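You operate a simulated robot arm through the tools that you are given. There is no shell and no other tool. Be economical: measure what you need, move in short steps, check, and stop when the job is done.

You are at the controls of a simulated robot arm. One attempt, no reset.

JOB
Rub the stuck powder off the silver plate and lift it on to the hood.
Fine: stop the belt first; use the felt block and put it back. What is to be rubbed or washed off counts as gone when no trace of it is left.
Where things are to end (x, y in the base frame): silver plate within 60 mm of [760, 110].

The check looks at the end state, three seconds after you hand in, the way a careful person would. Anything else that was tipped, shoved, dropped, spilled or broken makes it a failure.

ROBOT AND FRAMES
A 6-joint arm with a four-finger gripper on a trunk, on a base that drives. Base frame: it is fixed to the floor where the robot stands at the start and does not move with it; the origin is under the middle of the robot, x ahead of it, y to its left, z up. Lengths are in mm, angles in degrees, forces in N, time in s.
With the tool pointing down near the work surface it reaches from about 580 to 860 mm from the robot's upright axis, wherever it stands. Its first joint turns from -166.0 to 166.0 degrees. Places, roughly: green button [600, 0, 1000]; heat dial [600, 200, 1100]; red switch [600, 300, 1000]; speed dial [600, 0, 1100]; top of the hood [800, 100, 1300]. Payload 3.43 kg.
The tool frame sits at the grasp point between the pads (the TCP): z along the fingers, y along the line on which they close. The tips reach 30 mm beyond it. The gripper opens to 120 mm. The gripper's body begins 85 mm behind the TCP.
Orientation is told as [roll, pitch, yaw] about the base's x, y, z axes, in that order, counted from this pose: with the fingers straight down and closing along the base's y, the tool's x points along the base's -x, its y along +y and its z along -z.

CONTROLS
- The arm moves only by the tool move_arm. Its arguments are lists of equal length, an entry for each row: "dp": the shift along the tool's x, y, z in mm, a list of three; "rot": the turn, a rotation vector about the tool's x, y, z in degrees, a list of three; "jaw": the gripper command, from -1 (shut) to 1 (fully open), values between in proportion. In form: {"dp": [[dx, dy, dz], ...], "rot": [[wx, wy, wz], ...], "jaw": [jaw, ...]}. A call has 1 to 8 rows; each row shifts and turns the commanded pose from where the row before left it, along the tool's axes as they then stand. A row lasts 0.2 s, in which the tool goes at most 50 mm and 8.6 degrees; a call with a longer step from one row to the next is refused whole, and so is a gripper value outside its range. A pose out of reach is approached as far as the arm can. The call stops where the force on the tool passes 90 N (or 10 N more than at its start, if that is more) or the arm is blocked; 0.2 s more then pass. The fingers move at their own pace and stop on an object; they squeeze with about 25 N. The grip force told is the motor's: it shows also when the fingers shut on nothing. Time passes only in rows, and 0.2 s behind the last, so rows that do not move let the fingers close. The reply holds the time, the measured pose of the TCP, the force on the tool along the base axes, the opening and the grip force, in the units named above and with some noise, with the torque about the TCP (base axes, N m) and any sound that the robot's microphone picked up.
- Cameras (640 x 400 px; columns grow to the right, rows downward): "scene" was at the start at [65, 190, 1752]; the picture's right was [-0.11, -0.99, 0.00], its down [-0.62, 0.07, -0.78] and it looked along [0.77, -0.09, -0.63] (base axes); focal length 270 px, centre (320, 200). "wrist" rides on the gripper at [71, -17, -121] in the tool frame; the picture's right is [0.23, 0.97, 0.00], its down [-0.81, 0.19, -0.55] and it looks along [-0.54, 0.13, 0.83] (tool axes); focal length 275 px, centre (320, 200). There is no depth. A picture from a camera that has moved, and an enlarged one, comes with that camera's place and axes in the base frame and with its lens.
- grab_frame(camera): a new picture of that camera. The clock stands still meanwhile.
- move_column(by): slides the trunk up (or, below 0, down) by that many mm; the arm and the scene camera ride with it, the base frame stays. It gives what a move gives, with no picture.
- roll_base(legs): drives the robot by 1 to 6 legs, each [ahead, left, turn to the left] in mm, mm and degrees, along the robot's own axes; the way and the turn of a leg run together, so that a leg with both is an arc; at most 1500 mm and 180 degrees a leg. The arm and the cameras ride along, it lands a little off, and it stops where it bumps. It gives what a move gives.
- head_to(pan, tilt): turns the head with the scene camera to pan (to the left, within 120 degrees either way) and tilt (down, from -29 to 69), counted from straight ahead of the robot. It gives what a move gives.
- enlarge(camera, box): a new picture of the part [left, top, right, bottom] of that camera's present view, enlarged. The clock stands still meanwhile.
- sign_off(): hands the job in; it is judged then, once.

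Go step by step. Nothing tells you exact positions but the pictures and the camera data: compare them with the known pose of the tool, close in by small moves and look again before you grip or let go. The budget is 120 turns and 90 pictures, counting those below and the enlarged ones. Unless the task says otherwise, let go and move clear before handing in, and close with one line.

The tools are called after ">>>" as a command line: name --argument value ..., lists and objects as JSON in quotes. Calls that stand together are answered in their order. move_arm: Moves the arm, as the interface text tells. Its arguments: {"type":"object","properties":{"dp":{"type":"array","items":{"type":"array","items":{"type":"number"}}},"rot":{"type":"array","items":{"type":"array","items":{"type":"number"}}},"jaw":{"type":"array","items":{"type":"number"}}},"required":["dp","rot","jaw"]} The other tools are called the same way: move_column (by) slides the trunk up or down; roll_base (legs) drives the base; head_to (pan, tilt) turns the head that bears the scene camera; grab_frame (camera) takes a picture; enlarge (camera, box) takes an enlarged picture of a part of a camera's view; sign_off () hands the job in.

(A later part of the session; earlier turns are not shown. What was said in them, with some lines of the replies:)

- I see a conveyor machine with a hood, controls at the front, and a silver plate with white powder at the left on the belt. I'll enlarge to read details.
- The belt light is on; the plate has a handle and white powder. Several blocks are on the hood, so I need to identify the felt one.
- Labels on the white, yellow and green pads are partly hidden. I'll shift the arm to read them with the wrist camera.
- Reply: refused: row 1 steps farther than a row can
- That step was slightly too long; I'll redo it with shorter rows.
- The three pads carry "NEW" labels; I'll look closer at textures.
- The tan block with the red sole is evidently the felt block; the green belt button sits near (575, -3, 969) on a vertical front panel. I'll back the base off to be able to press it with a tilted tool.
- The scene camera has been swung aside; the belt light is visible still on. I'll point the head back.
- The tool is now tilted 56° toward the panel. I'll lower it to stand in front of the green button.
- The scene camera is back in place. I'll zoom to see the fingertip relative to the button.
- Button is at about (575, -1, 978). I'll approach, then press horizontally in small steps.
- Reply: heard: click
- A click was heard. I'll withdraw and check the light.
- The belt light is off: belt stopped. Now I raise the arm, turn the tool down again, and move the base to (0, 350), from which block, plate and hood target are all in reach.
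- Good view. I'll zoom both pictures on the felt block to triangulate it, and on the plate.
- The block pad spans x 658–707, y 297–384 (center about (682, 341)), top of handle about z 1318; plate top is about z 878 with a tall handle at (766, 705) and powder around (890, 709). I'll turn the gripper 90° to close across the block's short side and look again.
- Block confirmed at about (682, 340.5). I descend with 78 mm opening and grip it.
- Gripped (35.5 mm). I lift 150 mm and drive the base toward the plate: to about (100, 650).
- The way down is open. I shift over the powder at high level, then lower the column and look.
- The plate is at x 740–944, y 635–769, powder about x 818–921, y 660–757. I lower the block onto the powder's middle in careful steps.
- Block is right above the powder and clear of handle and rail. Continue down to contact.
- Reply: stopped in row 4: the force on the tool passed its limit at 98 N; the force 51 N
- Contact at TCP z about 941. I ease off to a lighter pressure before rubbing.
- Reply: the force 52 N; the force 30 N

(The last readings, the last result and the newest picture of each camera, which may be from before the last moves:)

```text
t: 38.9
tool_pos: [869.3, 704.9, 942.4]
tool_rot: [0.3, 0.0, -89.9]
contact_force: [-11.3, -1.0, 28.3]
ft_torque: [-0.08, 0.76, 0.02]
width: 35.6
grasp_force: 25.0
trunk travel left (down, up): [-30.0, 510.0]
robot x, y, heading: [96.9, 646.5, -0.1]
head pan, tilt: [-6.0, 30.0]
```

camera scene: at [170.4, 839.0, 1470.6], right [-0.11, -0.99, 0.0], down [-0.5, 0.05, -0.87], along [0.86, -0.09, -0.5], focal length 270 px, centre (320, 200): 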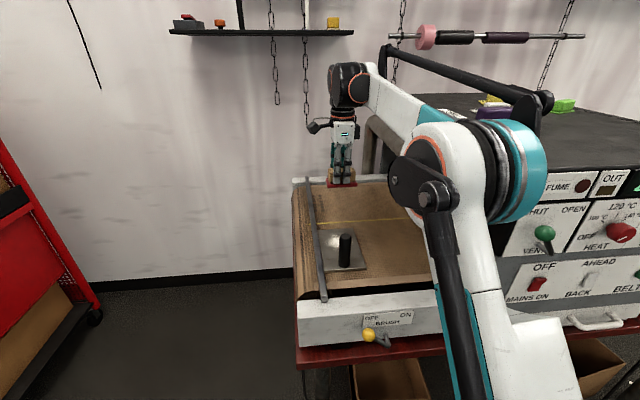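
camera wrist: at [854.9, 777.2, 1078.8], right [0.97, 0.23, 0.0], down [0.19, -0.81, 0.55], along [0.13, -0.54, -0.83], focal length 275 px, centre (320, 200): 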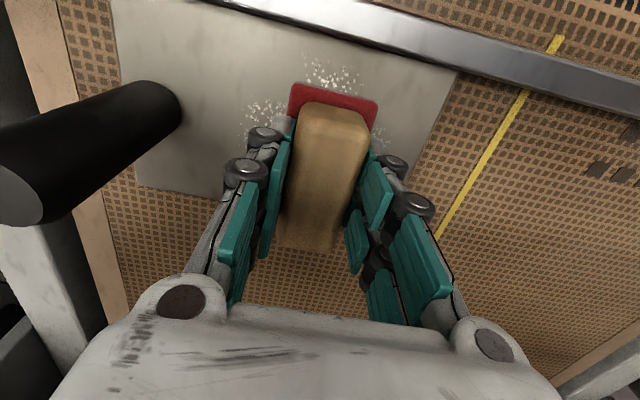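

About 28 N pressure; I relax slightly and start rubbing strokes over the powdered area.

>>> move_arm --dp '[[-16, -17, -0.7], [0, -18, 0], [0, 35, 0], [0, 35, 0], [16, 0, 0], [0, -35, 0], [0, -35, 0], [15, 0, 0]]' --rot '[[0, 0, 0], [0, 0, 0], [0, 0, 0], [0, 0, 0], [0, 0, 0], [0, 0, 0], [0, 0, 0], [0, 0, 0]]' --jaw '[-1, -1, -1, -1, -1, -1, -1, -1]'

>>> grab_frame --camera "wrist"

```text
t: 40.7
tool_pos: [834.8, 718.1, 941.2]
tool_rot: [0.3, 0.0, -90.1]
contact_force: [-0.7, -8.0, 26.9]
ft_torque: [-0.45, 0.31, -0.05]
width: 35.4
grasp_force: 25.3
trunk travel left (down, up): [-30.0, 510.0]
robot x, y, heading: [98.3, 651.6, -0.2]
head pan, tilt: [-6.0, 30.0]
```

```text
48 pictures are left
camera wrist: at [818.9, 790.4, 1060.8], right [0.97, 0.23, 0.01], down [0.19, -0.81, 0.55], along [0.13, -0.54, -0.83], focal length 275 px, centre (320, 200)
```

wrist: 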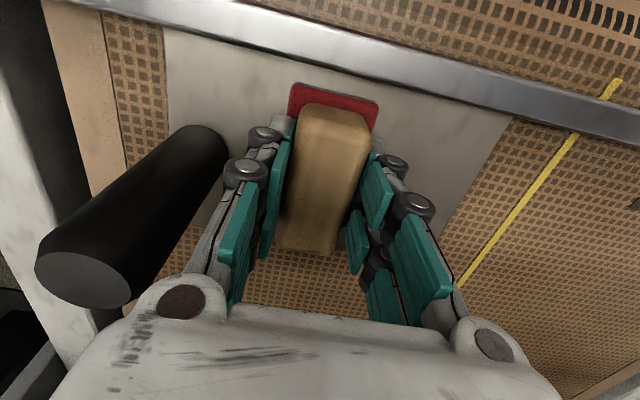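

Powder is disappearing and the plate stays put. I finish the strokes, then repeat a pass with overlap.

>>> move_arm --dp '[[0, 35, 0], [0, 40, 0], [-15, -5, 0], [-16, 0, 0], [-8, -35, 0], [0, -35, 0], [20, 0, 0], [20, 0, 0]]' --rot '[[0, 0, 0], [0, 0, 0], [0, 0, 0], [0, 0, 0], [0, 0, 0], [0, 0, 0], [0, 0, 0], [0, 0, 0]]' --jaw '[-1, -1, -1, -1, -1, -1, -1, -1]'

>>> move_arm --dp '[[0, 30, 0], [0, 30, 0], [-20, 0, 0], [-18, 0, 0], [0, -20, 0], [20, 0, 0], [15, -10, 0], [0, 0, 0]]' --rot '[[0, 0, 0], [0, 0, 0], [0, 0, 0], [0, 0, 0], [0, 0, 0], [0, 0, 0], [0, 0, 0], [0, 0, 0]]' --jaw '[-1, -1, -1, -1, -1, -1, -1, -1]'

>>> move_arm --dp '[[0, 0, -5], [0, 0, -45], [0, 0, -50], [0, 0, -50], [0, 0, -50], [0, 0, 0]]' --rot '[[0, 0, 0], [0, 0, 0], [0, 0, 0], [0, 0, 0], [0, 0, 0], [0, 0, 0]]' --jaw '[-1, -1, -1, -1, -1, -1]'

>>> grab_frame --camera "wrist"

>>> enlarge --camera "scene" --box '[300, 190, 400, 290]'

```text
t: 42.5
tool_pos: [836.2, 718.7, 941.1]
tool_rot: [0.2, 0.0, -90.1]
contact_force: [-0.5, -8.4, 29.7]
ft_torque: [-0.66, 0.37, 0.02]
width: 35.5
grasp_force: 25.0
trunk travel left (down, up): [-30.0, 510.0]
robot x, y, heading: [100.7, 648.1, -0.0]
head pan, tilt: [-6.0, 30.0]
```

```text
t: 44.3
tool_pos: [866.1, 716.3, 941.4]
tool_rot: [0.3, 0.0, -90.2]
contact_force: [3.9, -9.0, 26.6]
ft_torque: [-0.41, 0.2, 0.04]
width: 35.1
grasp_force: 25.3
trunk travel left (down, up): [-30.0, 510.0]
robot x, y, heading: [102.1, 647.0, -0.1]
head pan, tilt: [-6.0, 30.0]
```

```text
t: 45.7
tool_pos: [867.2, 718.2, 1141.5]
tool_rot: [0.3, 0.0, -90.0]
contact_force: [-0.7, -0.3, -1.4]
ft_torque: [0.0, 0.0, 0.03]
width: 35.5
grasp_force: 24.4
trunk travel left (down, up): [-30.0, 510.0]
robot x, y, heading: [98.4, 651.0, 0.2]
head pan, tilt: [-6.0, 30.0]
```

```text
47 pictures are left
camera wrist: at [849.9, 790.4, 1260.7], right [0.97, 0.23, 0.0], down [0.19, -0.81, 0.55], along [0.13, -0.54, -0.83], focal length 275 px, centre (320, 200)
```

wrist: 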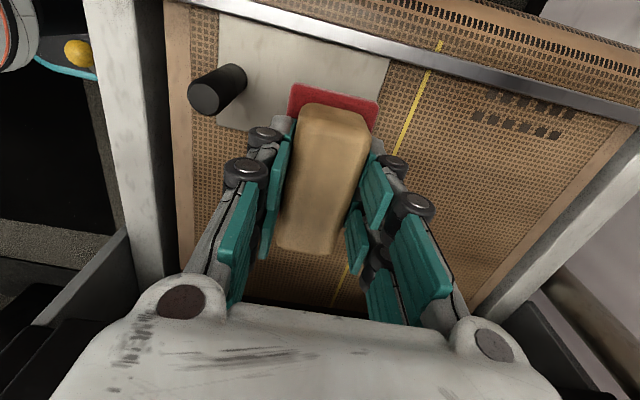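

```text
4.00 times, centred on (350, 240) of scene
camera zoom: at [170.3, 839.0, 1470.5], right [-0.11, -0.99, 0.0], down [-0.5, 0.05, -0.87], along [0.86, -0.09, -0.5], focal length 1081 px, centre (200, 40)
```

zoom: 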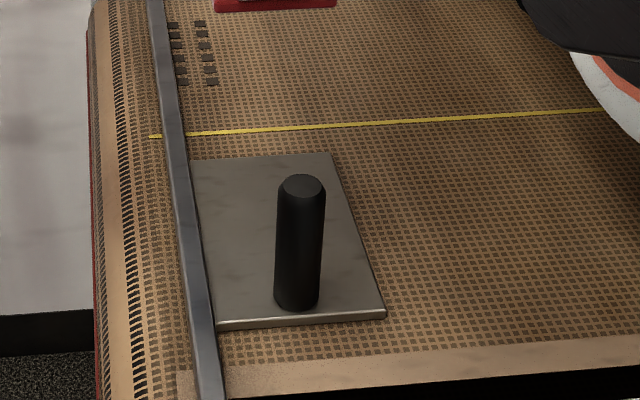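

Plate appears clean; I'll raise and inspect from above for any trace.

>>> move_column --by 330

>>> move_arm --dp '[[-25, -30, 0], [-25, -30, 0], [-26, -21, 0], [0, 0, 0]]' --rot '[[0, 0, 0], [0, 0, 0], [0, 0, 0], [0, 0, 0]]' --jaw '[-1, -1, -1, -1]'

>>> enlarge --camera "wrist" --box '[270, 0, 430, 100]'

>>> enlarge --camera "scene" --box '[290, 260, 390, 360]'

```text
t: 49.0
tool_pos: [866.7, 717.7, 1470.6]
tool_rot: [0.2, 0.0, -90.0]
contact_force: [0.2, -0.2, -1.7]
ft_torque: [0.0, 0.01, 0.02]
width: 35.5
grasp_force: 24.2
trunk travel left (down, up): [-360.0, 180.0]
robot x, y, heading: [102.8, 648.1, -0.1]
head pan, tilt: [-6.0, 30.0]
```

```text
t: 50.0
tool_pos: [788.0, 644.0, 1468.7]
tool_rot: [0.2, -0.1, -89.9]
contact_force: [0.1, -0.2, -0.2]
ft_torque: [0.01, 0.04, 0.03]
width: 35.7
grasp_force: 24.9
trunk travel left (down, up): [-360.0, 180.0]
robot x, y, heading: [97.7, 651.2, -0.1]
head pan, tilt: [-6.0, 30.0]
```

```text
4.00 times, centred on (350, 50) of wrist
camera zoom: at [770.7, 715.4, 1588.9], right [0.97, 0.23, 0.0], down [0.19, -0.81, 0.55], along [0.13, -0.54, -0.83], focal length 1101 px, centre (200, 800)
```

zoom: 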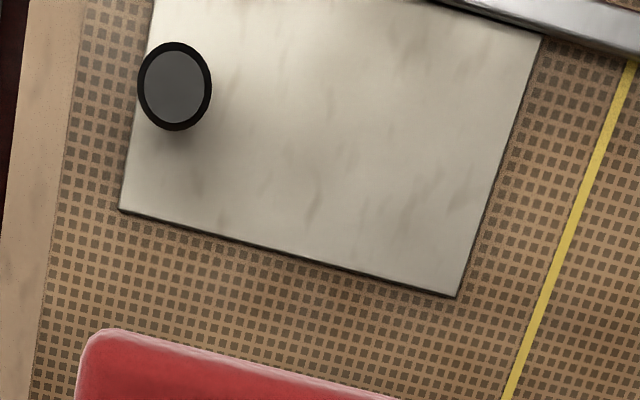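

```text
4.00 times, centred on (340, 310) of scene
camera zoom: at [171.7, 839.9, 1800.4], right [-0.1, -0.99, 0.0], down [-0.5, 0.05, -0.87], along [0.86, -0.09, -0.5], focal length 1081 px, centre (240, -240)
```

zoom: 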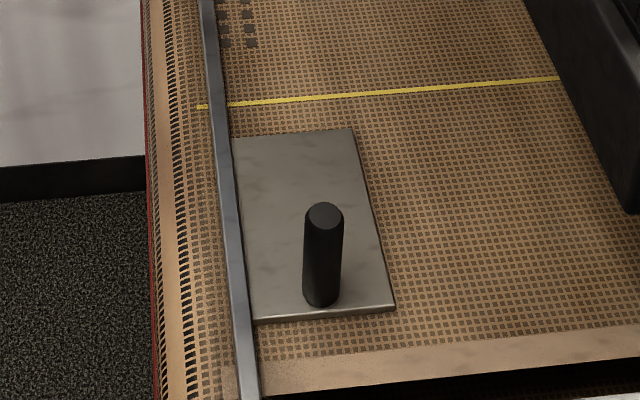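

The plate is clean. Now I return the felt block: drive back to about (0, 350).

>>> roll_base --legs '[[-100, 0, 0], [0, -300, 0]]'

>>> move_arm --dp '[[0, 0, 0], [0, 0, 0]]' --rot '[[0, 0, 0], [0, 0, 0]]' --jaw '[-1, -1]'

```text
t: 52.8
tool_pos: [685.9, 339.0, 1469.4]
tool_rot: [0.2, 0.1, -90.0]
contact_force: [0.3, -0.3, -1.3]
ft_torque: [0.04, 0.03, 0.03]
width: 35.4
grasp_force: 25.2
trunk travel left (down, up): [-360.0, 180.0]
robot x, y, heading: [-1.8, 346.6, 0.0]
head pan, tilt: [-6.0, 30.0]
```

```text
t: 53.4
tool_pos: [686.3, 340.6, 1469.8]
tool_rot: [0.4, 0.0, -90.1]
contact_force: [-0.1, 0.8, -0.8]
ft_torque: [-0.05, 0.01, 0.0]
width: 35.4
grasp_force: 25.6
trunk travel left (down, up): [-360.0, 180.0]
robot x, y, heading: [2.6, 347.9, -0.1]
head pan, tilt: [-6.0, 30.0]
```

I align with the original spot and descend to just above the hood.

>>> move_arm --dp '[[2, -3.5, 40], [0, 0, 40], [0, 0, 40], [0, 0, 20], [0, 0, 0]]' --rot '[[0, 0, 0], [0, 0, 0], [0, 0, 0], [0, 0, 0], [0, 0, 0]]' --jaw '[-1, -1, -1, -1, -1]'

>>> move_arm --dp '[[0, 0, 3], [0, 0, 2], [0, 0, 1.5], [0, 0, 0]]' --rot '[[0, 0, 0], [0, 0, 0], [0, 0, 0], [0, 0, 0]]' --jaw '[-1, -1, -1, -1]'

>>> enlarge --camera "scene" --box '[310, 160, 430, 260]'

```text
t: 54.5
tool_pos: [684.0, 342.9, 1329.9]
tool_rot: [0.4, 0.0, -90.0]
contact_force: [0.3, -0.2, 0.1]
ft_torque: [0.02, 0.02, 0.04]
width: 35.6
grasp_force: 24.7
trunk travel left (down, up): [-360.0, 180.0]
robot x, y, heading: [-0.2, 346.8, 0.2]
head pan, tilt: [-6.0, 30.0]
```

```text
t: 55.5
tool_pos: [683.0, 342.8, 1324.1]
tool_rot: [0.2, 0.1, -90.0]
contact_force: [-0.1, -0.6, -0.2]
ft_torque: [0.01, 0.01, 0.01]
width: 35.6
grasp_force: 25.0
trunk travel left (down, up): [-360.0, 180.0]
robot x, y, heading: [-0.1, 348.7, -0.2]
head pan, tilt: [-6.0, 30.0]
```

```text
4.00 times, centred on (370, 210) of scene
camera zoom: at [70.3, 537.9, 1800.6], right [-0.11, -0.99, 0.0], down [-0.5, 0.05, -0.87], along [0.86, -0.09, -0.5], focal length 1081 px, centre (120, 160)
```

zoom: 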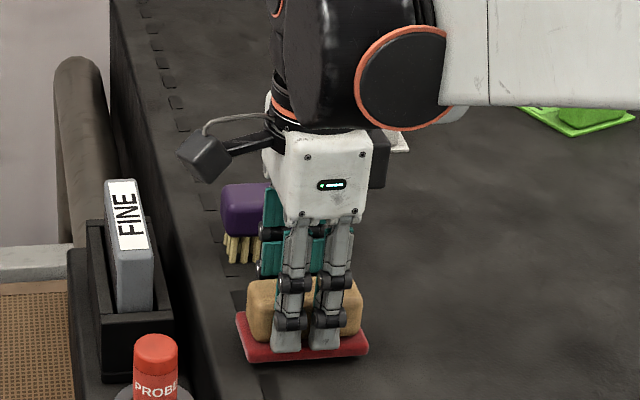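

>>> move_arm --dp '[[0, 0, 1.5], [0, 0, 1], [0, 0, 0]]' --rot '[[0, 0, 0], [0, 0, 0], [0, 0, 0]]' --jaw '[-1, -1, -1]'

```text
t: 56.4
tool_pos: [683.1, 343.4, 1320.6]
tool_rot: [0.3, 0.0, -89.9]
contact_force: [0.7, 0.3, 0.0]
ft_torque: [-0.01, 0.01, 0.01]
width: 35.3
grasp_force: 25.1
trunk travel left (down, up): [-360.0, 180.0]
robot x, y, heading: [-1.7, 347.1, 0.0]
head pan, tilt: [-6.0, 30.0]
```

The block is within about a millimetre of the hood; one more small step down.

>>> move_arm --dp '[[0, 0, 1], [0, 0, 0]]' --rot '[[0, 0, 0], [0, 0, 0]]' --jaw '[-1, -1]'

```text
t: 57.0
tool_pos: [683.4, 342.8, 1319.5]
tool_rot: [0.3, 0.0, -90.0]
contact_force: [0.4, -0.3, -1.5]
ft_torque: [0.02, 0.0, -0.02]
width: 35.4
grasp_force: 24.9
trunk travel left (down, up): [-360.0, 180.0]
robot x, y, heading: [-2.5, 345.6, -0.1]
head pan, tilt: [-6.0, 30.0]
```

>>> move_arm --dp '[[0, 0, 1], [0, 0, 1], [0, 0, 0]]' --rot '[[0, 0, 0], [0, 0, 0], [0, 0, 0]]' --jaw '[-1, -1, -1]'

```text
t: 57.8
tool_pos: [683.7, 341.9, 1317.9]
tool_rot: [0.3, 0.0, -90.0]
contact_force: [0.3, 0.4, -0.5]
ft_torque: [0.01, -0.03, 0.02]
width: 35.6
grasp_force: 24.7
trunk travel left (down, up): [-360.0, 180.0]
robot x, y, heading: [-0.4, 347.7, -0.0]
head pan, tilt: [-6.0, 30.0]
```

>>> enlarge --camera "scene" --box '[345, 215, 415, 265]'

>>> grab_frame --camera "wrist"

```text
8.00 times, centred on (380, 240) of scene
camera zoom: at [70.4, 537.9, 1800.6], right [-0.11, -0.99, 0.0], down [-0.5, 0.05, -0.87], along [0.86, -0.09, -0.5], focal length 2162 px, centre (-160, -120)
```

zoom: 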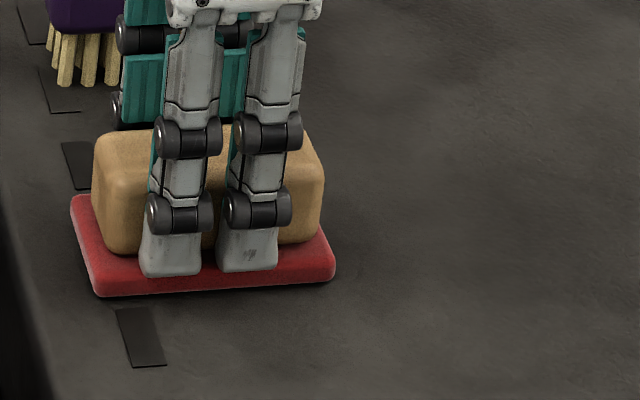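

```text
41 pictures are left
camera wrist: at [666.9, 415.5, 1437.2], right [0.97, 0.23, 0.0], down [0.19, -0.81, 0.55], along [0.13, -0.54, -0.83], focal length 275 px, centre (320, 200)
```

wrist: 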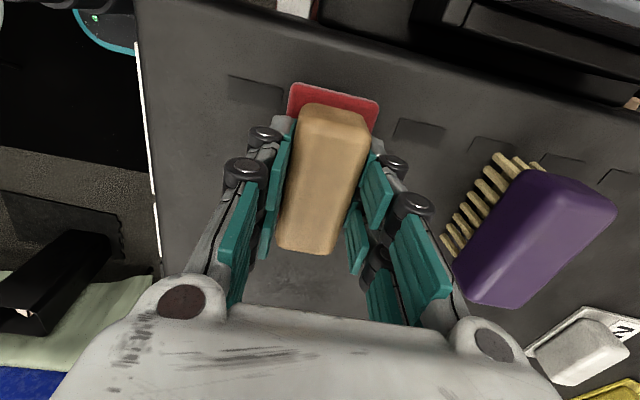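

Nearly touching. A few more fine steps.

>>> move_arm --dp '[[0, 0, 1], [0, 0, 1], [0, 0, 0]]' --rot '[[0, 0, 0], [0, 0, 0], [0, 0, 0]]' --jaw '[-1, -1, -1]'

```text
t: 58.5
tool_pos: [683.9, 343.0, 1316.4]
tool_rot: [0.3, 0.0, -90.0]
contact_force: [5.0, 0.9, 14.9]
ft_torque: [-0.07, 0.19, 0.0]
width: 35.6
grasp_force: 25.0
trunk travel left (down, up): [-360.0, 180.0]
robot x, y, heading: [0.0, 348.2, 0.1]
head pan, tilt: [-6.0, 30.0]
```

Contact with the hood (15 N). I release gently and rise.

>>> move_arm --dp '[[0, 0, -1], [0, 0, 0], [0, 0, 0], [0, 0, 0]]' --rot '[[0, 0, 0], [0, 0, 0], [0, 0, 0], [0, 0, 0]]' --jaw '[-1, -0.2, 0.25, 0.25]'

>>> move_arm --dp '[[0, 0, -20], [0, 0, -40], [0, 0, -45], [0, 0, -45]]' --rot '[[0, 0, 0], [0, 0, 0], [0, 0, 0], [0, 0, 0]]' --jaw '[0.25, 0.25, 0.25, 0.25]'

>>> enlarge --camera "scene" --box '[310, 160, 430, 260]'

>>> enlarge --camera "wrist" --box '[250, 50, 400, 200]'

```text
t: 59.5
tool_pos: [683.1, 343.0, 1316.6]
tool_rot: [0.2, 0.1, -90.0]
contact_force: [-0.2, 1.4, -0.3]
ft_torque: [0.04, -0.01, 0.02]
width: 74.9
grasp_force: 0.1
trunk travel left (down, up): [-360.0, 180.0]
robot x, y, heading: [1.3, 347.6, -0.1]
head pan, tilt: [-6.0, 30.0]
```

```text
t: 60.5
tool_pos: [682.5, 342.5, 1468.0]
tool_rot: [0.3, 0.0, -90.0]
contact_force: [-0.4, -0.4, 0.8]
ft_torque: [0.0, -0.03, 0.03]
width: 75.1
grasp_force: 0.0
trunk travel left (down, up): [-360.0, 180.0]
robot x, y, heading: [0.9, 347.9, 0.0]
head pan, tilt: [-6.0, 30.0]
```

```text
4.00 times, centred on (370, 210) of scene
camera zoom: at [69.5, 537.9, 1800.6], right [-0.11, -0.99, 0.0], down [-0.5, 0.05, -0.87], along [0.86, -0.09, -0.5], focal length 1081 px, centre (120, 160)
```

zoom: 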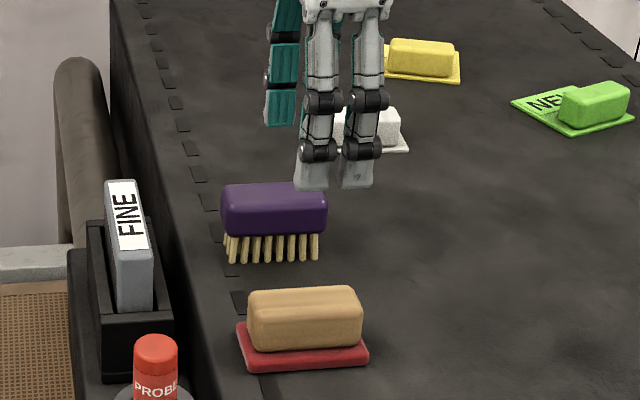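

```text
2.67 times, centred on (325, 125) of wrist
camera zoom: at [665.7, 415.4, 1587.1], right [0.97, 0.23, 0.0], down [0.19, -0.81, 0.55], along [0.13, -0.54, -0.83], focal length 734 px, centre (307, 400)
```

zoom: 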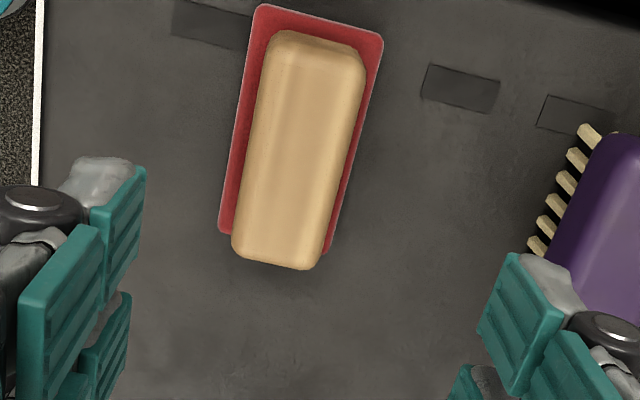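

Block is back as it was. Now the plate: drive to about (0, 600), go over its handle at (764, 709) and look.

>>> roll_base --legs '[[0, 252, 0]]'

>>> move_arm --dp '[[29, 21, 0], [29, 21, 0], [29, 20, 0], [28, 20, 0], [0, 0, 0]]' --rot '[[0, 0, 0], [0, 0, 0], [0, 0, 0], [0, 0, 0], [0, 0, 0]]' --jaw '[0.4, 0.4, 0.4, 0.4, 0.4]'

>>> move_column --by -300

>>> grab_frame --camera "wrist"

>>> grab_frame --camera "scene"

```text
t: 62.4
tool_pos: [683.6, 596.8, 1467.6]
tool_rot: [0.3, 0.0, -90.0]
contact_force: [0.3, 1.5, 0.4]
ft_torque: [-0.03, 0.0, -0.03]
width: 74.9
grasp_force: 0.1
trunk travel left (down, up): [-360.0, 180.0]
robot x, y, heading: [-1.0, 602.1, -0.2]
head pan, tilt: [-6.0, 30.0]
```

```text
t: 63.6
tool_pos: [764.8, 709.1, 1466.9]
tool_rot: [0.4, 0.0, -90.1]
contact_force: [0.7, -1.2, -0.8]
ft_torque: [0.04, 0.02, -0.05]
width: 84.0
grasp_force: 0.1
trunk travel left (down, up): [-360.0, 180.0]
robot x, y, heading: [1.9, 604.9, 0.1]
head pan, tilt: [-6.0, 30.0]
```

```text
t: 66.6
tool_pos: [764.4, 710.1, 1166.8]
tool_rot: [0.3, 0.0, -90.1]
contact_force: [0.4, -0.5, -0.1]
ft_torque: [0.01, 0.0, 0.01]
width: 83.9
grasp_force: 0.0
trunk travel left (down, up): [-60.0, 480.0]
robot x, y, heading: [1.3, 601.4, -0.2]
head pan, tilt: [-6.0, 30.0]
```

```text
38 pictures are left
camera wrist: at [748.5, 782.6, 1286.7], right [0.97, 0.23, 0.0], down [0.19, -0.81, 0.55], along [0.13, -0.54, -0.83], focal length 275 px, centre (320, 200)
```

wrist: 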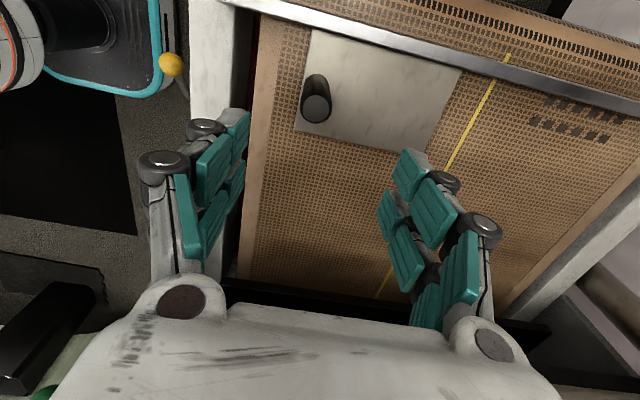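

```text
37 pictures are left
camera scene: at [70.7, 791.1, 1500.7], right [-0.11, -0.99, 0.0], down [-0.5, 0.05, -0.87], along [0.86, -0.09, -0.5], focal length 270 px, centre (320, 200)
```

scene: 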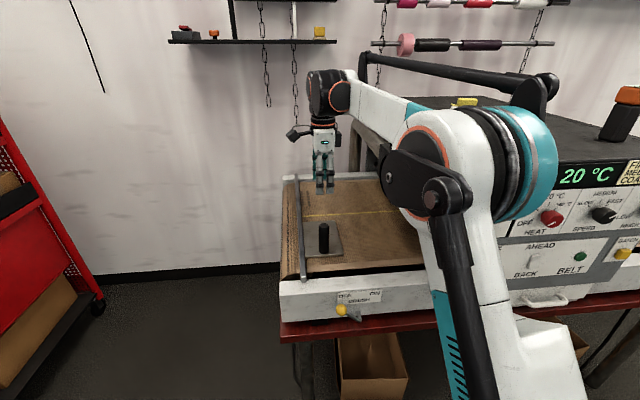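

Handle is at about (763, 706). I fine-align and descend to just above its top, then look.

>>> move_arm --dp '[[-4, -1, 40], [0, 0, 45], [0, 0, 35], [0, 0, 0]]' --rot '[[0, 0, 0], [0, 0, 0], [0, 0, 0], [0, 0, 0]]' --jaw '[0.4, 0.4, 0.4, 0.4]'

>>> grab_frame --camera "wrist"

>>> enlarge --camera "scene" --box '[270, 170, 390, 270]'

```text
t: 67.6
tool_pos: [765.0, 706.4, 1047.3]
tool_rot: [0.2, -0.1, -90.1]
contact_force: [-0.1, -0.4, -0.3]
ft_torque: [0.02, -0.01, -0.02]
width: 84.0
grasp_force: 0.1
trunk travel left (down, up): [-60.0, 480.0]
robot x, y, heading: [-0.8, 598.0, -0.1]
head pan, tilt: [-6.0, 30.0]
```

```text
36 pictures are left
camera wrist: at [748.4, 778.2, 1166.6], right [0.97, 0.23, 0.0], down [0.19, -0.81, 0.55], along [0.13, -0.54, -0.83], focal length 275 px, centre (320, 200)
```

wrist: 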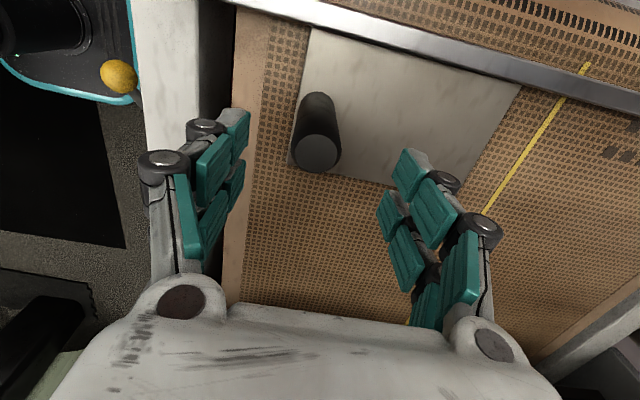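

```text
4.00 times, centred on (330, 220) of scene
camera zoom: at [71.0, 791.2, 1500.6], right [-0.11, -0.99, 0.0], down [-0.5, 0.05, -0.87], along [0.86, -0.09, -0.5], focal length 1081 px, centre (280, 120)
```

zoom: 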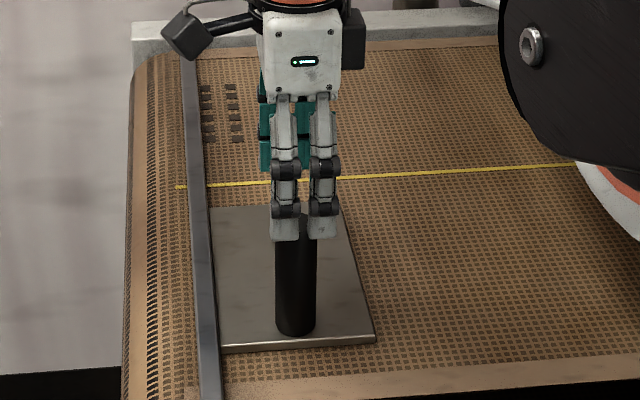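

Aligned. Descend to grasp the handle around its middle, and close.

>>> move_arm --dp '[[0, -1, 30], [0, 0, 30], [0, 0, 20], [0, 0, 8], [0, 0, 0], [0, 0, 0], [0, 0, 0], [0, 0, 0]]' --rot '[[0, 0, 0], [0, 0, 0], [0, 0, 0], [0, 0, 0], [0, 0, 0], [0, 0, 0], [0, 0, 0], [0, 0, 0]]' --jaw '[0.4, 0.4, 0.4, 0.4, 0.4, -1, -1, -1]'

>>> grab_frame --camera "wrist"

```text
t: 69.4
tool_pos: [763.5, 704.8, 960.4]
tool_rot: [0.3, 0.1, -90.1]
contact_force: [-1.7, -0.8, 0.3]
ft_torque: [0.13, 0.08, -0.02]
width: 31.0
grasp_force: 25.7
trunk travel left (down, up): [-60.0, 480.0]
robot x, y, heading: [-0.6, 599.9, -0.2]
head pan, tilt: [-6.0, 30.0]
```

```text
34 pictures are left
camera wrist: at [747.2, 778.5, 1078.7], right [0.97, 0.23, 0.0], down [0.19, -0.81, 0.55], along [0.13, -0.54, -0.83], focal length 275 px, centre (320, 200)
```

wrist: 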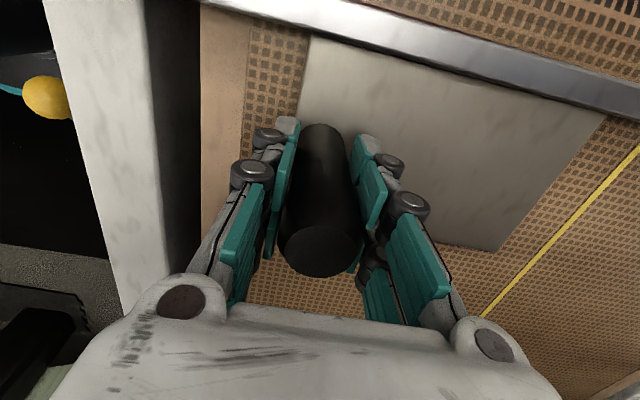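

Gripped at 31 mm. Lift gently a little, easing away from the rail, and check for droop.

>>> move_arm --dp '[[0, 0, -5], [0, 0, -5], [-3, 0, -10], [-3, 0, -10], [0, 0, 0]]' --rot '[[0, 0, 0], [0, 0, 0], [0, 0, 0], [0, 0, 0], [0, 0, 0]]' --jaw '[-1, -1, -1, -1, -1]'

>>> grab_frame --camera "wrist"

>>> enlarge --camera "scene" --box '[270, 170, 390, 270]'

```text
t: 70.6
tool_pos: [764.1, 699.3, 989.1]
tool_rot: [0.2, 0.1, -90.1]
contact_force: [-0.4, -1.1, -2.1]
ft_torque: [0.05, 0.16, 0.01]
width: 31.3
grasp_force: 25.1
trunk travel left (down, up): [-60.0, 480.0]
robot x, y, heading: [2.1, 600.7, 0.1]
head pan, tilt: [-6.0, 30.0]
```

```text
33 pictures are left
camera wrist: at [747.3, 772.3, 1108.4], right [0.97, 0.23, 0.0], down [0.19, -0.81, 0.55], along [0.13, -0.54, -0.83], focal length 275 px, centre (320, 200)
```

wrist: 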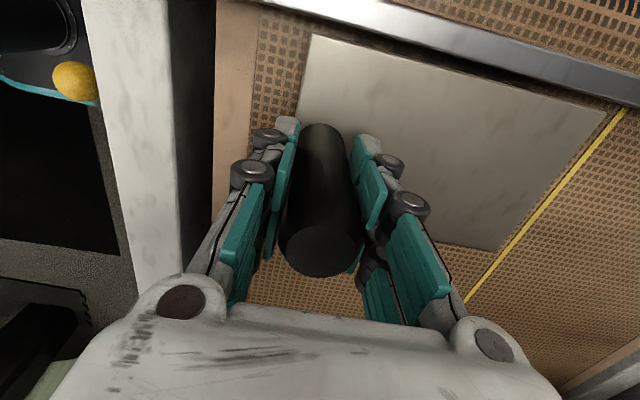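

```text
4.00 times, centred on (330, 220) of scene
camera zoom: at [70.9, 791.1, 1500.5], right [-0.11, -0.99, 0.0], down [-0.5, 0.05, -0.87], along [0.86, -0.09, -0.5], focal length 1081 px, centre (280, 120)
```

zoom: 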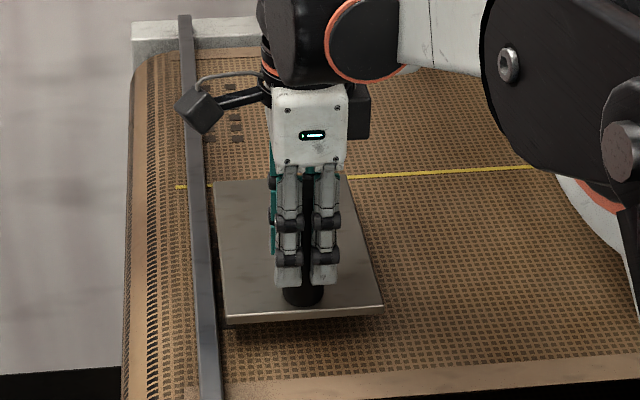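

The plate is light and hangs level. I raise it well above the hood.

>>> move_arm --dp '[[0, 0, -25], [0, 0, -25], [0, 0, -30], [0, 0, -30], [0, 0, 0]]' --rot '[[0, 0, 0], [0, 0, 0], [0, 0, 0], [0, 0, 0], [0, 0, 0]]' --jaw '[-1, -1, -1, -1, -1]'

>>> move_column --by 460

>>> grab_frame --camera "scene"

```text
t: 71.8
tool_pos: [764.0, 698.5, 1099.6]
tool_rot: [0.3, 0.0, -90.1]
contact_force: [0.8, 0.9, -2.9]
ft_torque: [0.02, 0.16, -0.02]
width: 31.2
grasp_force: 24.4
trunk travel left (down, up): [-60.0, 480.0]
robot x, y, heading: [1.3, 603.4, 0.0]
head pan, tilt: [-6.0, 30.0]
```

```text
refused: 460 is not a number from -400 to 400
```

```text
31 pictures are left
camera scene: at [70.7, 791.1, 1500.5], right [-0.11, -0.99, 0.0], down [-0.5, 0.05, -0.87], along [0.86, -0.09, -0.5], focal length 270 px, centre (320, 200)
```

scene: 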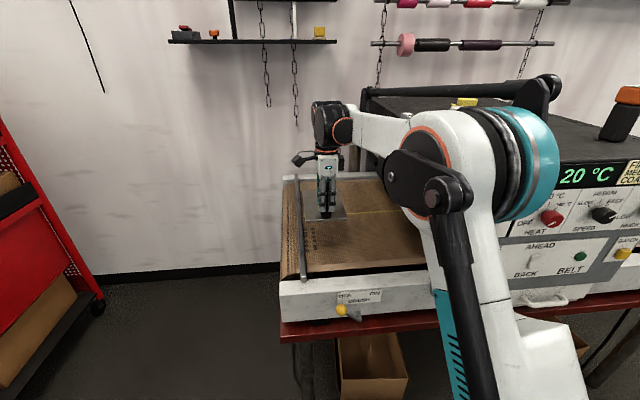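

>>> move_column --by 400

>>> move_column --by 50

>>> roll_base --legs '[[0, -450, 0]]'

>>> grab_frame --camera "scene"

>>> grab_frame --camera "wrist"

```text
t: 75.6
tool_pos: [764.7, 698.9, 1499.0]
tool_rot: [0.3, -0.1, -90.1]
contact_force: [-0.6, 0.1, -2.8]
ft_torque: [0.0, 0.16, -0.01]
width: 31.3
grasp_force: 24.8
trunk travel left (down, up): [-460.0, 80.0]
robot x, y, heading: [2.5, 605.8, -0.2]
head pan, tilt: [-6.0, 30.0]
```

```text
t: 76.5
tool_pos: [763.4, 699.0, 1549.5]
tool_rot: [0.2, 0.0, -90.2]
contact_force: [-0.6, 0.6, -2.9]
ft_torque: [-0.03, 0.17, 0.02]
width: 31.1
grasp_force: 24.8
trunk travel left (down, up): [-510.0, 30.0]
robot x, y, heading: [-0.7, 601.7, -0.3]
head pan, tilt: [-6.0, 30.0]
```

```text
t: 79.2
tool_pos: [764.6, 250.3, 1550.1]
tool_rot: [0.1, 0.2, -90.0]
contact_force: [0.7, -0.8, -2.7]
ft_torque: [0.04, 0.14, 0.0]
width: 31.1
grasp_force: 24.7
trunk travel left (down, up): [-510.0, 30.0]
robot x, y, heading: [1.3, 148.4, -0.1]
head pan, tilt: [-6.0, 30.0]
```

```text
30 pictures are left
camera scene: at [70.6, 340.4, 1950.7], right [-0.1, -0.99, 0.0], down [-0.5, 0.05, -0.87], along [0.86, -0.09, -0.5], focal length 270 px, centre (320, 200)
```

scene: 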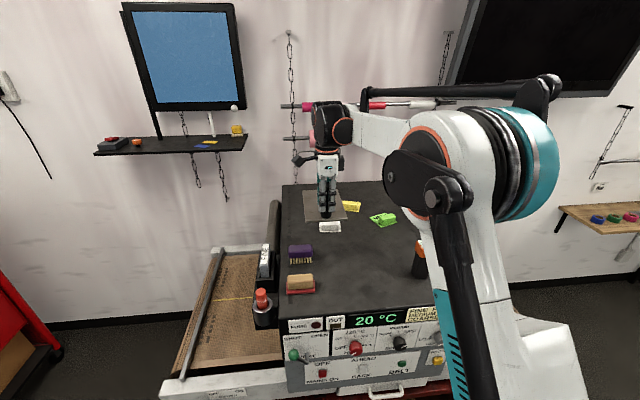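

```text
29 pictures are left
camera wrist: at [747.0, 322.3, 1668.6], right [0.97, 0.23, 0.0], down [0.19, -0.81, 0.55], along [0.13, -0.54, -0.83], focal length 275 px, centre (320, 200)
```

wrist: 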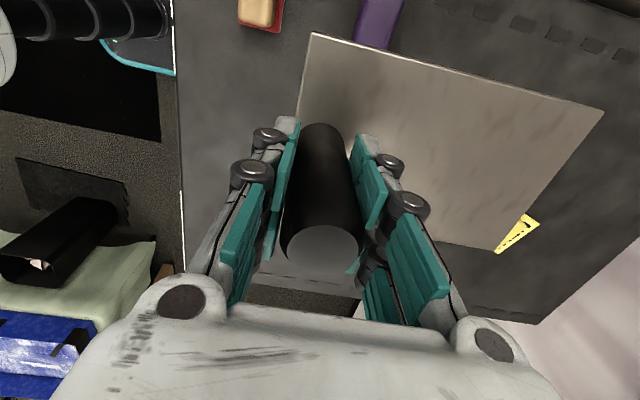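

Everything is in view; plate center is 81 mm ahead of the handle. I move so that its center lies over (760, 110).

>>> move_arm --dp '[[-23.2, -14.3, 0], [-23.2, -14.3, 0], [-23.2, -14.3, 0], [-23.2, -14.3, 0], [-23.2, -14.3, 0], [-23.2, -14.3, 0], [0, 0, 0]]' --rot '[[0, 0, 0], [0, 0, 0], [0, 0, 0], [0, 0, 0], [0, 0, 0], [0, 0, 0], [0, 0, 0]]' --jaw '[-1, -1, -1, -1, -1, -1, -1]'

>>> move_column --by -140

>>> grab_frame --camera "wrist"

>>> grab_frame --camera "scene"

```text
t: 80.8
tool_pos: [678.6, 112.5, 1548.3]
tool_rot: [0.3, 0.0, -90.0]
contact_force: [0.3, 0.0, -2.9]
ft_torque: [-0.04, 0.21, -0.01]
width: 31.3
grasp_force: 25.2
trunk travel left (down, up): [-510.0, 30.0]
robot x, y, heading: [3.8, 150.7, 0.2]
head pan, tilt: [-6.0, 30.0]
```

```text
t: 82.5
tool_pos: [677.7, 112.6, 1408.6]
tool_rot: [0.3, 0.0, -90.0]
contact_force: [0.1, 0.0, -2.3]
ft_torque: [-0.02, 0.19, 0.01]
width: 31.4
grasp_force: 25.1
trunk travel left (down, up): [-370.0, 170.0]
robot x, y, heading: [-2.0, 147.7, -0.0]
head pan, tilt: [-6.0, 30.0]
```

```text
28 pictures are left
camera wrist: at [660.9, 184.3, 1528.3], right [0.97, 0.23, 0.0], down [0.19, -0.81, 0.55], along [0.13, -0.54, -0.83], focal length 275 px, centre (320, 200)
```

wrist: 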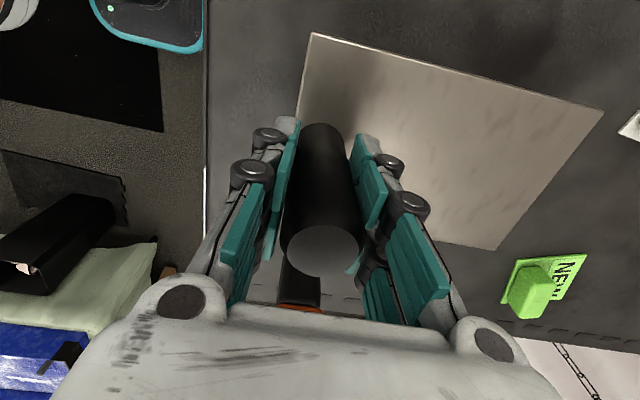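

```text
27 pictures are left
camera scene: at [70.4, 341.5, 1810.7], right [-0.1, -0.99, 0.0], down [-0.5, 0.05, -0.87], along [0.86, -0.09, -0.5], focal length 270 px, centre (320, 200)
```

scene: 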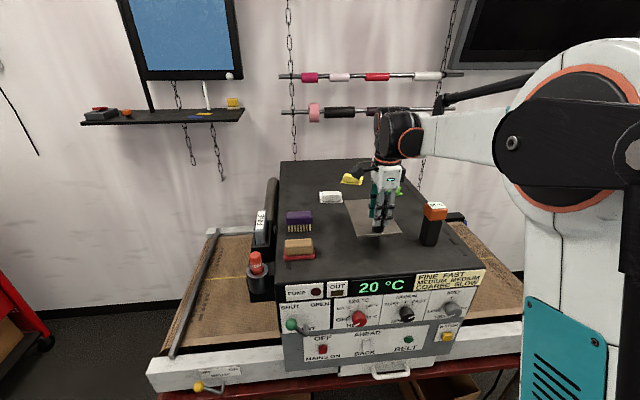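

The hood area below is free. I lower to just above the hood, then step to contact.

>>> move_arm --dp '[[0, 0, 20], [0, 0, 20], [0, 0, 12], [0, 0, 0]]' --rot '[[0, 0, 0], [0, 0, 0], [0, 0, 0], [0, 0, 0]]' --jaw '[-1, -1, -1, -1]'

>>> move_arm --dp '[[0, 0, 3], [0, 0, 3], [0, 0, 0]]' --rot '[[0, 0, 0], [0, 0, 0], [0, 0, 0]]' --jaw '[-1, -1, -1]'

>>> enlarge --camera "scene" --box '[310, 160, 460, 260]'

```text
t: 83.5
tool_pos: [676.3, 110.2, 1357.0]
tool_rot: [0.3, 0.1, -90.1]
contact_force: [-0.2, -0.1, -3.2]
ft_torque: [0.03, 0.19, 0.01]
width: 31.2
grasp_force: 24.6
trunk travel left (down, up): [-370.0, 170.0]
robot x, y, heading: [-0.8, 151.6, 0.1]
head pan, tilt: [-6.0, 30.0]
```

```text
t: 84.3
tool_pos: [678.8, 112.5, 1349.8]
tool_rot: [0.4, 0.0, -90.0]
contact_force: [-0.5, 0.1, -3.4]
ft_torque: [0.02, 0.21, -0.02]
width: 31.5
grasp_force: 25.1
trunk travel left (down, up): [-370.0, 170.0]
robot x, y, heading: [-2.0, 148.9, 0.0]
head pan, tilt: [-6.0, 30.0]
```

```text
4.00 times, centred on (385, 210) of scene
camera zoom: at [70.4, 341.5, 1810.6], right [-0.1, -0.99, 0.0], down [-0.5, 0.05, -0.87], along [0.86, -0.09, -0.5], focal length 1081 px, centre (60, 160)
```

zoom: 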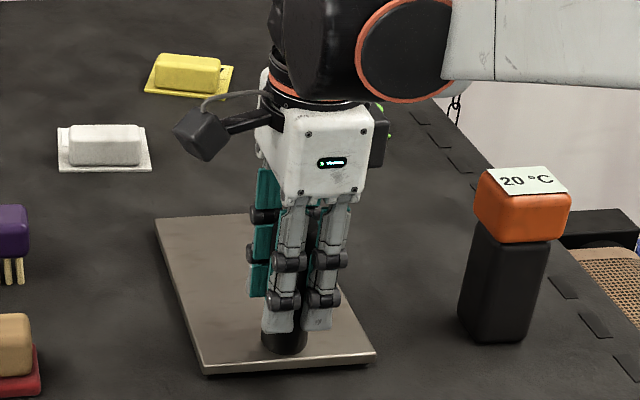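

Plate hovers just above the hood. Small steps down until contact.

>>> move_arm --dp '[[0, 0, 1.5], [0, 0, 1.5], [0, 0, 1.5], [0, 0, 0]]' --rot '[[0, 0, 0], [0, 0, 0], [0, 0, 0], [0, 0, 0]]' --jaw '[-1, -1, -1, -1]'

```text
t: 85.3
tool_pos: [677.3, 110.8, 1346.2]
tool_rot: [0.3, 0.0, -90.1]
contact_force: [-0.3, 0.1, -1.5]
ft_torque: [0.13, -0.25, -0.01]
width: 31.4
grasp_force: 25.1
trunk travel left (down, up): [-370.0, 170.0]
robot x, y, heading: [-0.4, 151.3, -0.2]
head pan, tilt: [-6.0, 30.0]
```

>>> move_arm --dp '[[0, 0, 1], [0, 0, 1], [0, 0, 0]]' --rot '[[0, 0, 0], [0, 0, 0], [0, 0, 0]]' --jaw '[-1, -1, -1]'

```text
t: 86.1
tool_pos: [677.2, 111.2, 1343.7]
tool_rot: [0.3, 0.0, -90.0]
contact_force: [1.0, 0.0, 7.3]
ft_torque: [-0.07, 0.05, 0.04]
width: 31.3
grasp_force: 25.5
trunk travel left (down, up): [-370.0, 170.0]
robot x, y, heading: [-0.5, 148.0, -0.2]
head pan, tilt: [-6.0, 30.0]
```

The plate rests on the hood. I open the fingers and rise clear of the handle.

>>> move_arm --dp '[[0, 0, 0], [0, 0, 0], [0, 0, 0], [0, 0, 0]]' --rot '[[0, 0, 0], [0, 0, 0], [0, 0, 0], [0, 0, 0]]' --jaw '[-0.3, 0.0, 0.3, 0.3]'

>>> move_arm --dp '[[0, 0, -30], [0, 0, -45], [0, 0, -45], [0, 0, -45], [0, 0, -20]]' --rot '[[0, 0, 0], [0, 0, 0], [0, 0, 0], [0, 0, 0], [0, 0, 0]]' --jaw '[0.3, 0.3, 0.3, 0.3, 0.3]'

>>> grab_frame --camera "scene"

>>> grab_frame --camera "wrist"

```text
t: 87.1
tool_pos: [677.1, 112.3, 1343.4]
tool_rot: [0.3, 0.0, -90.0]
contact_force: [0.2, -0.6, 0.4]
ft_torque: [-0.01, -0.05, 0.01]
width: 78.0
grasp_force: 0.0
trunk travel left (down, up): [-370.0, 170.0]
robot x, y, heading: [-2.6, 149.7, 0.1]
head pan, tilt: [-6.0, 30.0]
```

```text
t: 88.3
tool_pos: [677.5, 112.2, 1529.6]
tool_rot: [0.3, 0.0, -90.0]
contact_force: [-0.5, 0.6, -1.3]
ft_torque: [-0.03, 0.02, 0.0]
width: 78.0
grasp_force: 0.0
trunk travel left (down, up): [-370.0, 170.0]
robot x, y, heading: [1.6, 151.2, -0.1]
head pan, tilt: [-6.0, 30.0]
```

```text
25 pictures are left
camera scene: at [70.1, 341.5, 1810.5], right [-0.1, -0.99, 0.0], down [-0.5, 0.05, -0.87], along [0.86, -0.09, -0.5], focal length 270 px, centre (320, 200)
```

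scene: 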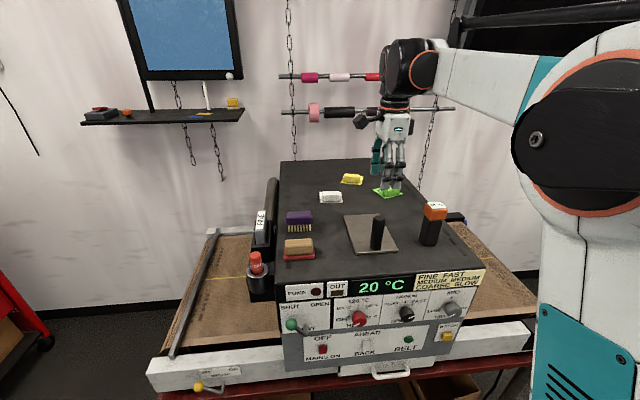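

```text
24 pictures are left
camera wrist: at [660.4, 184.3, 1649.1], right [0.97, 0.23, 0.0], down [0.19, -0.81, 0.55], along [0.13, -0.54, -0.83], focal length 275 px, centre (320, 200)
```

wrist: 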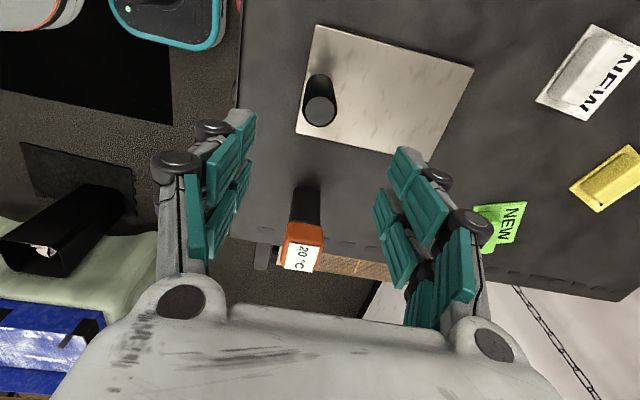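

Plate stands on the hood at the target. A last close look at its surface and the controls.

>>> enlarge --camera "wrist" --box '[280, 10, 490, 160]'

>>> enlarge --camera "scene" --box '[270, 200, 490, 370]'

>>> enlarge --camera "scene" --box '[150, 190, 310, 390]'

```text
2.67 times, centred on (385, 85) of wrist
camera zoom: at [660.4, 184.3, 1649.1], right [0.97, 0.23, 0.0], down [0.19, -0.81, 0.55], along [0.13, -0.54, -0.83], focal length 734 px, centre (147, 507)
```

zoom: 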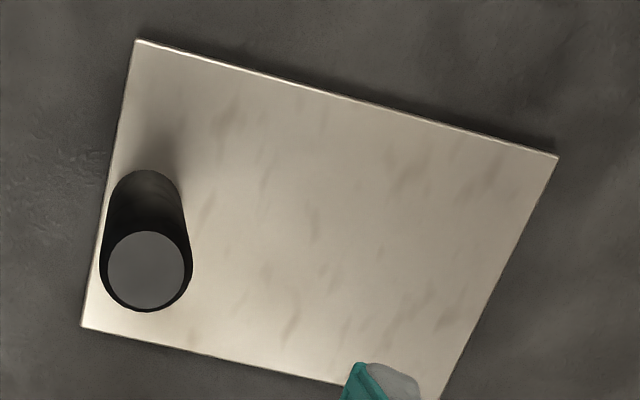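

```text
2.35 times, centred on (380, 285) of scene
camera zoom: at [70.1, 341.5, 1810.5], right [-0.1, -0.99, 0.0], down [-0.5, 0.05, -0.87], along [0.86, -0.09, -0.5], focal length 636 px, centre (179, 0)
```

zoom: 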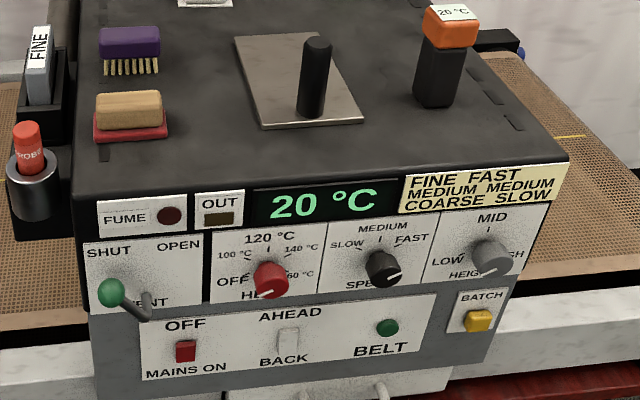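

```text
2.00 times, centred on (230, 290) of scene
camera zoom: at [70.1, 341.5, 1810.5], right [-0.1, -0.99, 0.0], down [-0.5, 0.05, -0.87], along [0.86, -0.09, -0.5], focal length 541 px, centre (500, 20)
```

zoom: 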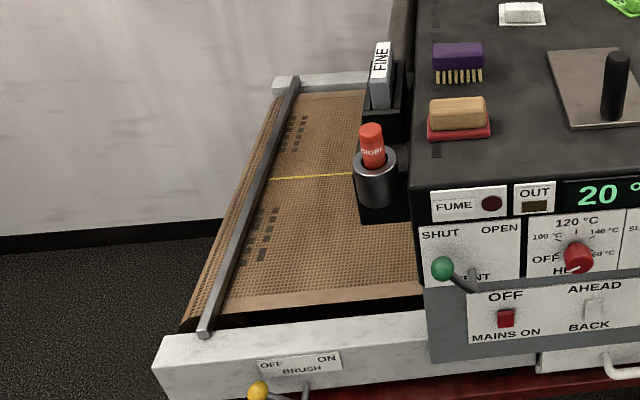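

The plate is clean on the hood, the belt light is off, the felt block is back in place and the gripper is clear. I'm handing in.

>>> sign_off

```text
The job is handed in.
```

I stopped the belt, rubbed the plate until no powder showed, and put the felt block back where it was. The silver plate now rests on the hood, with its centre at about [758, 111].
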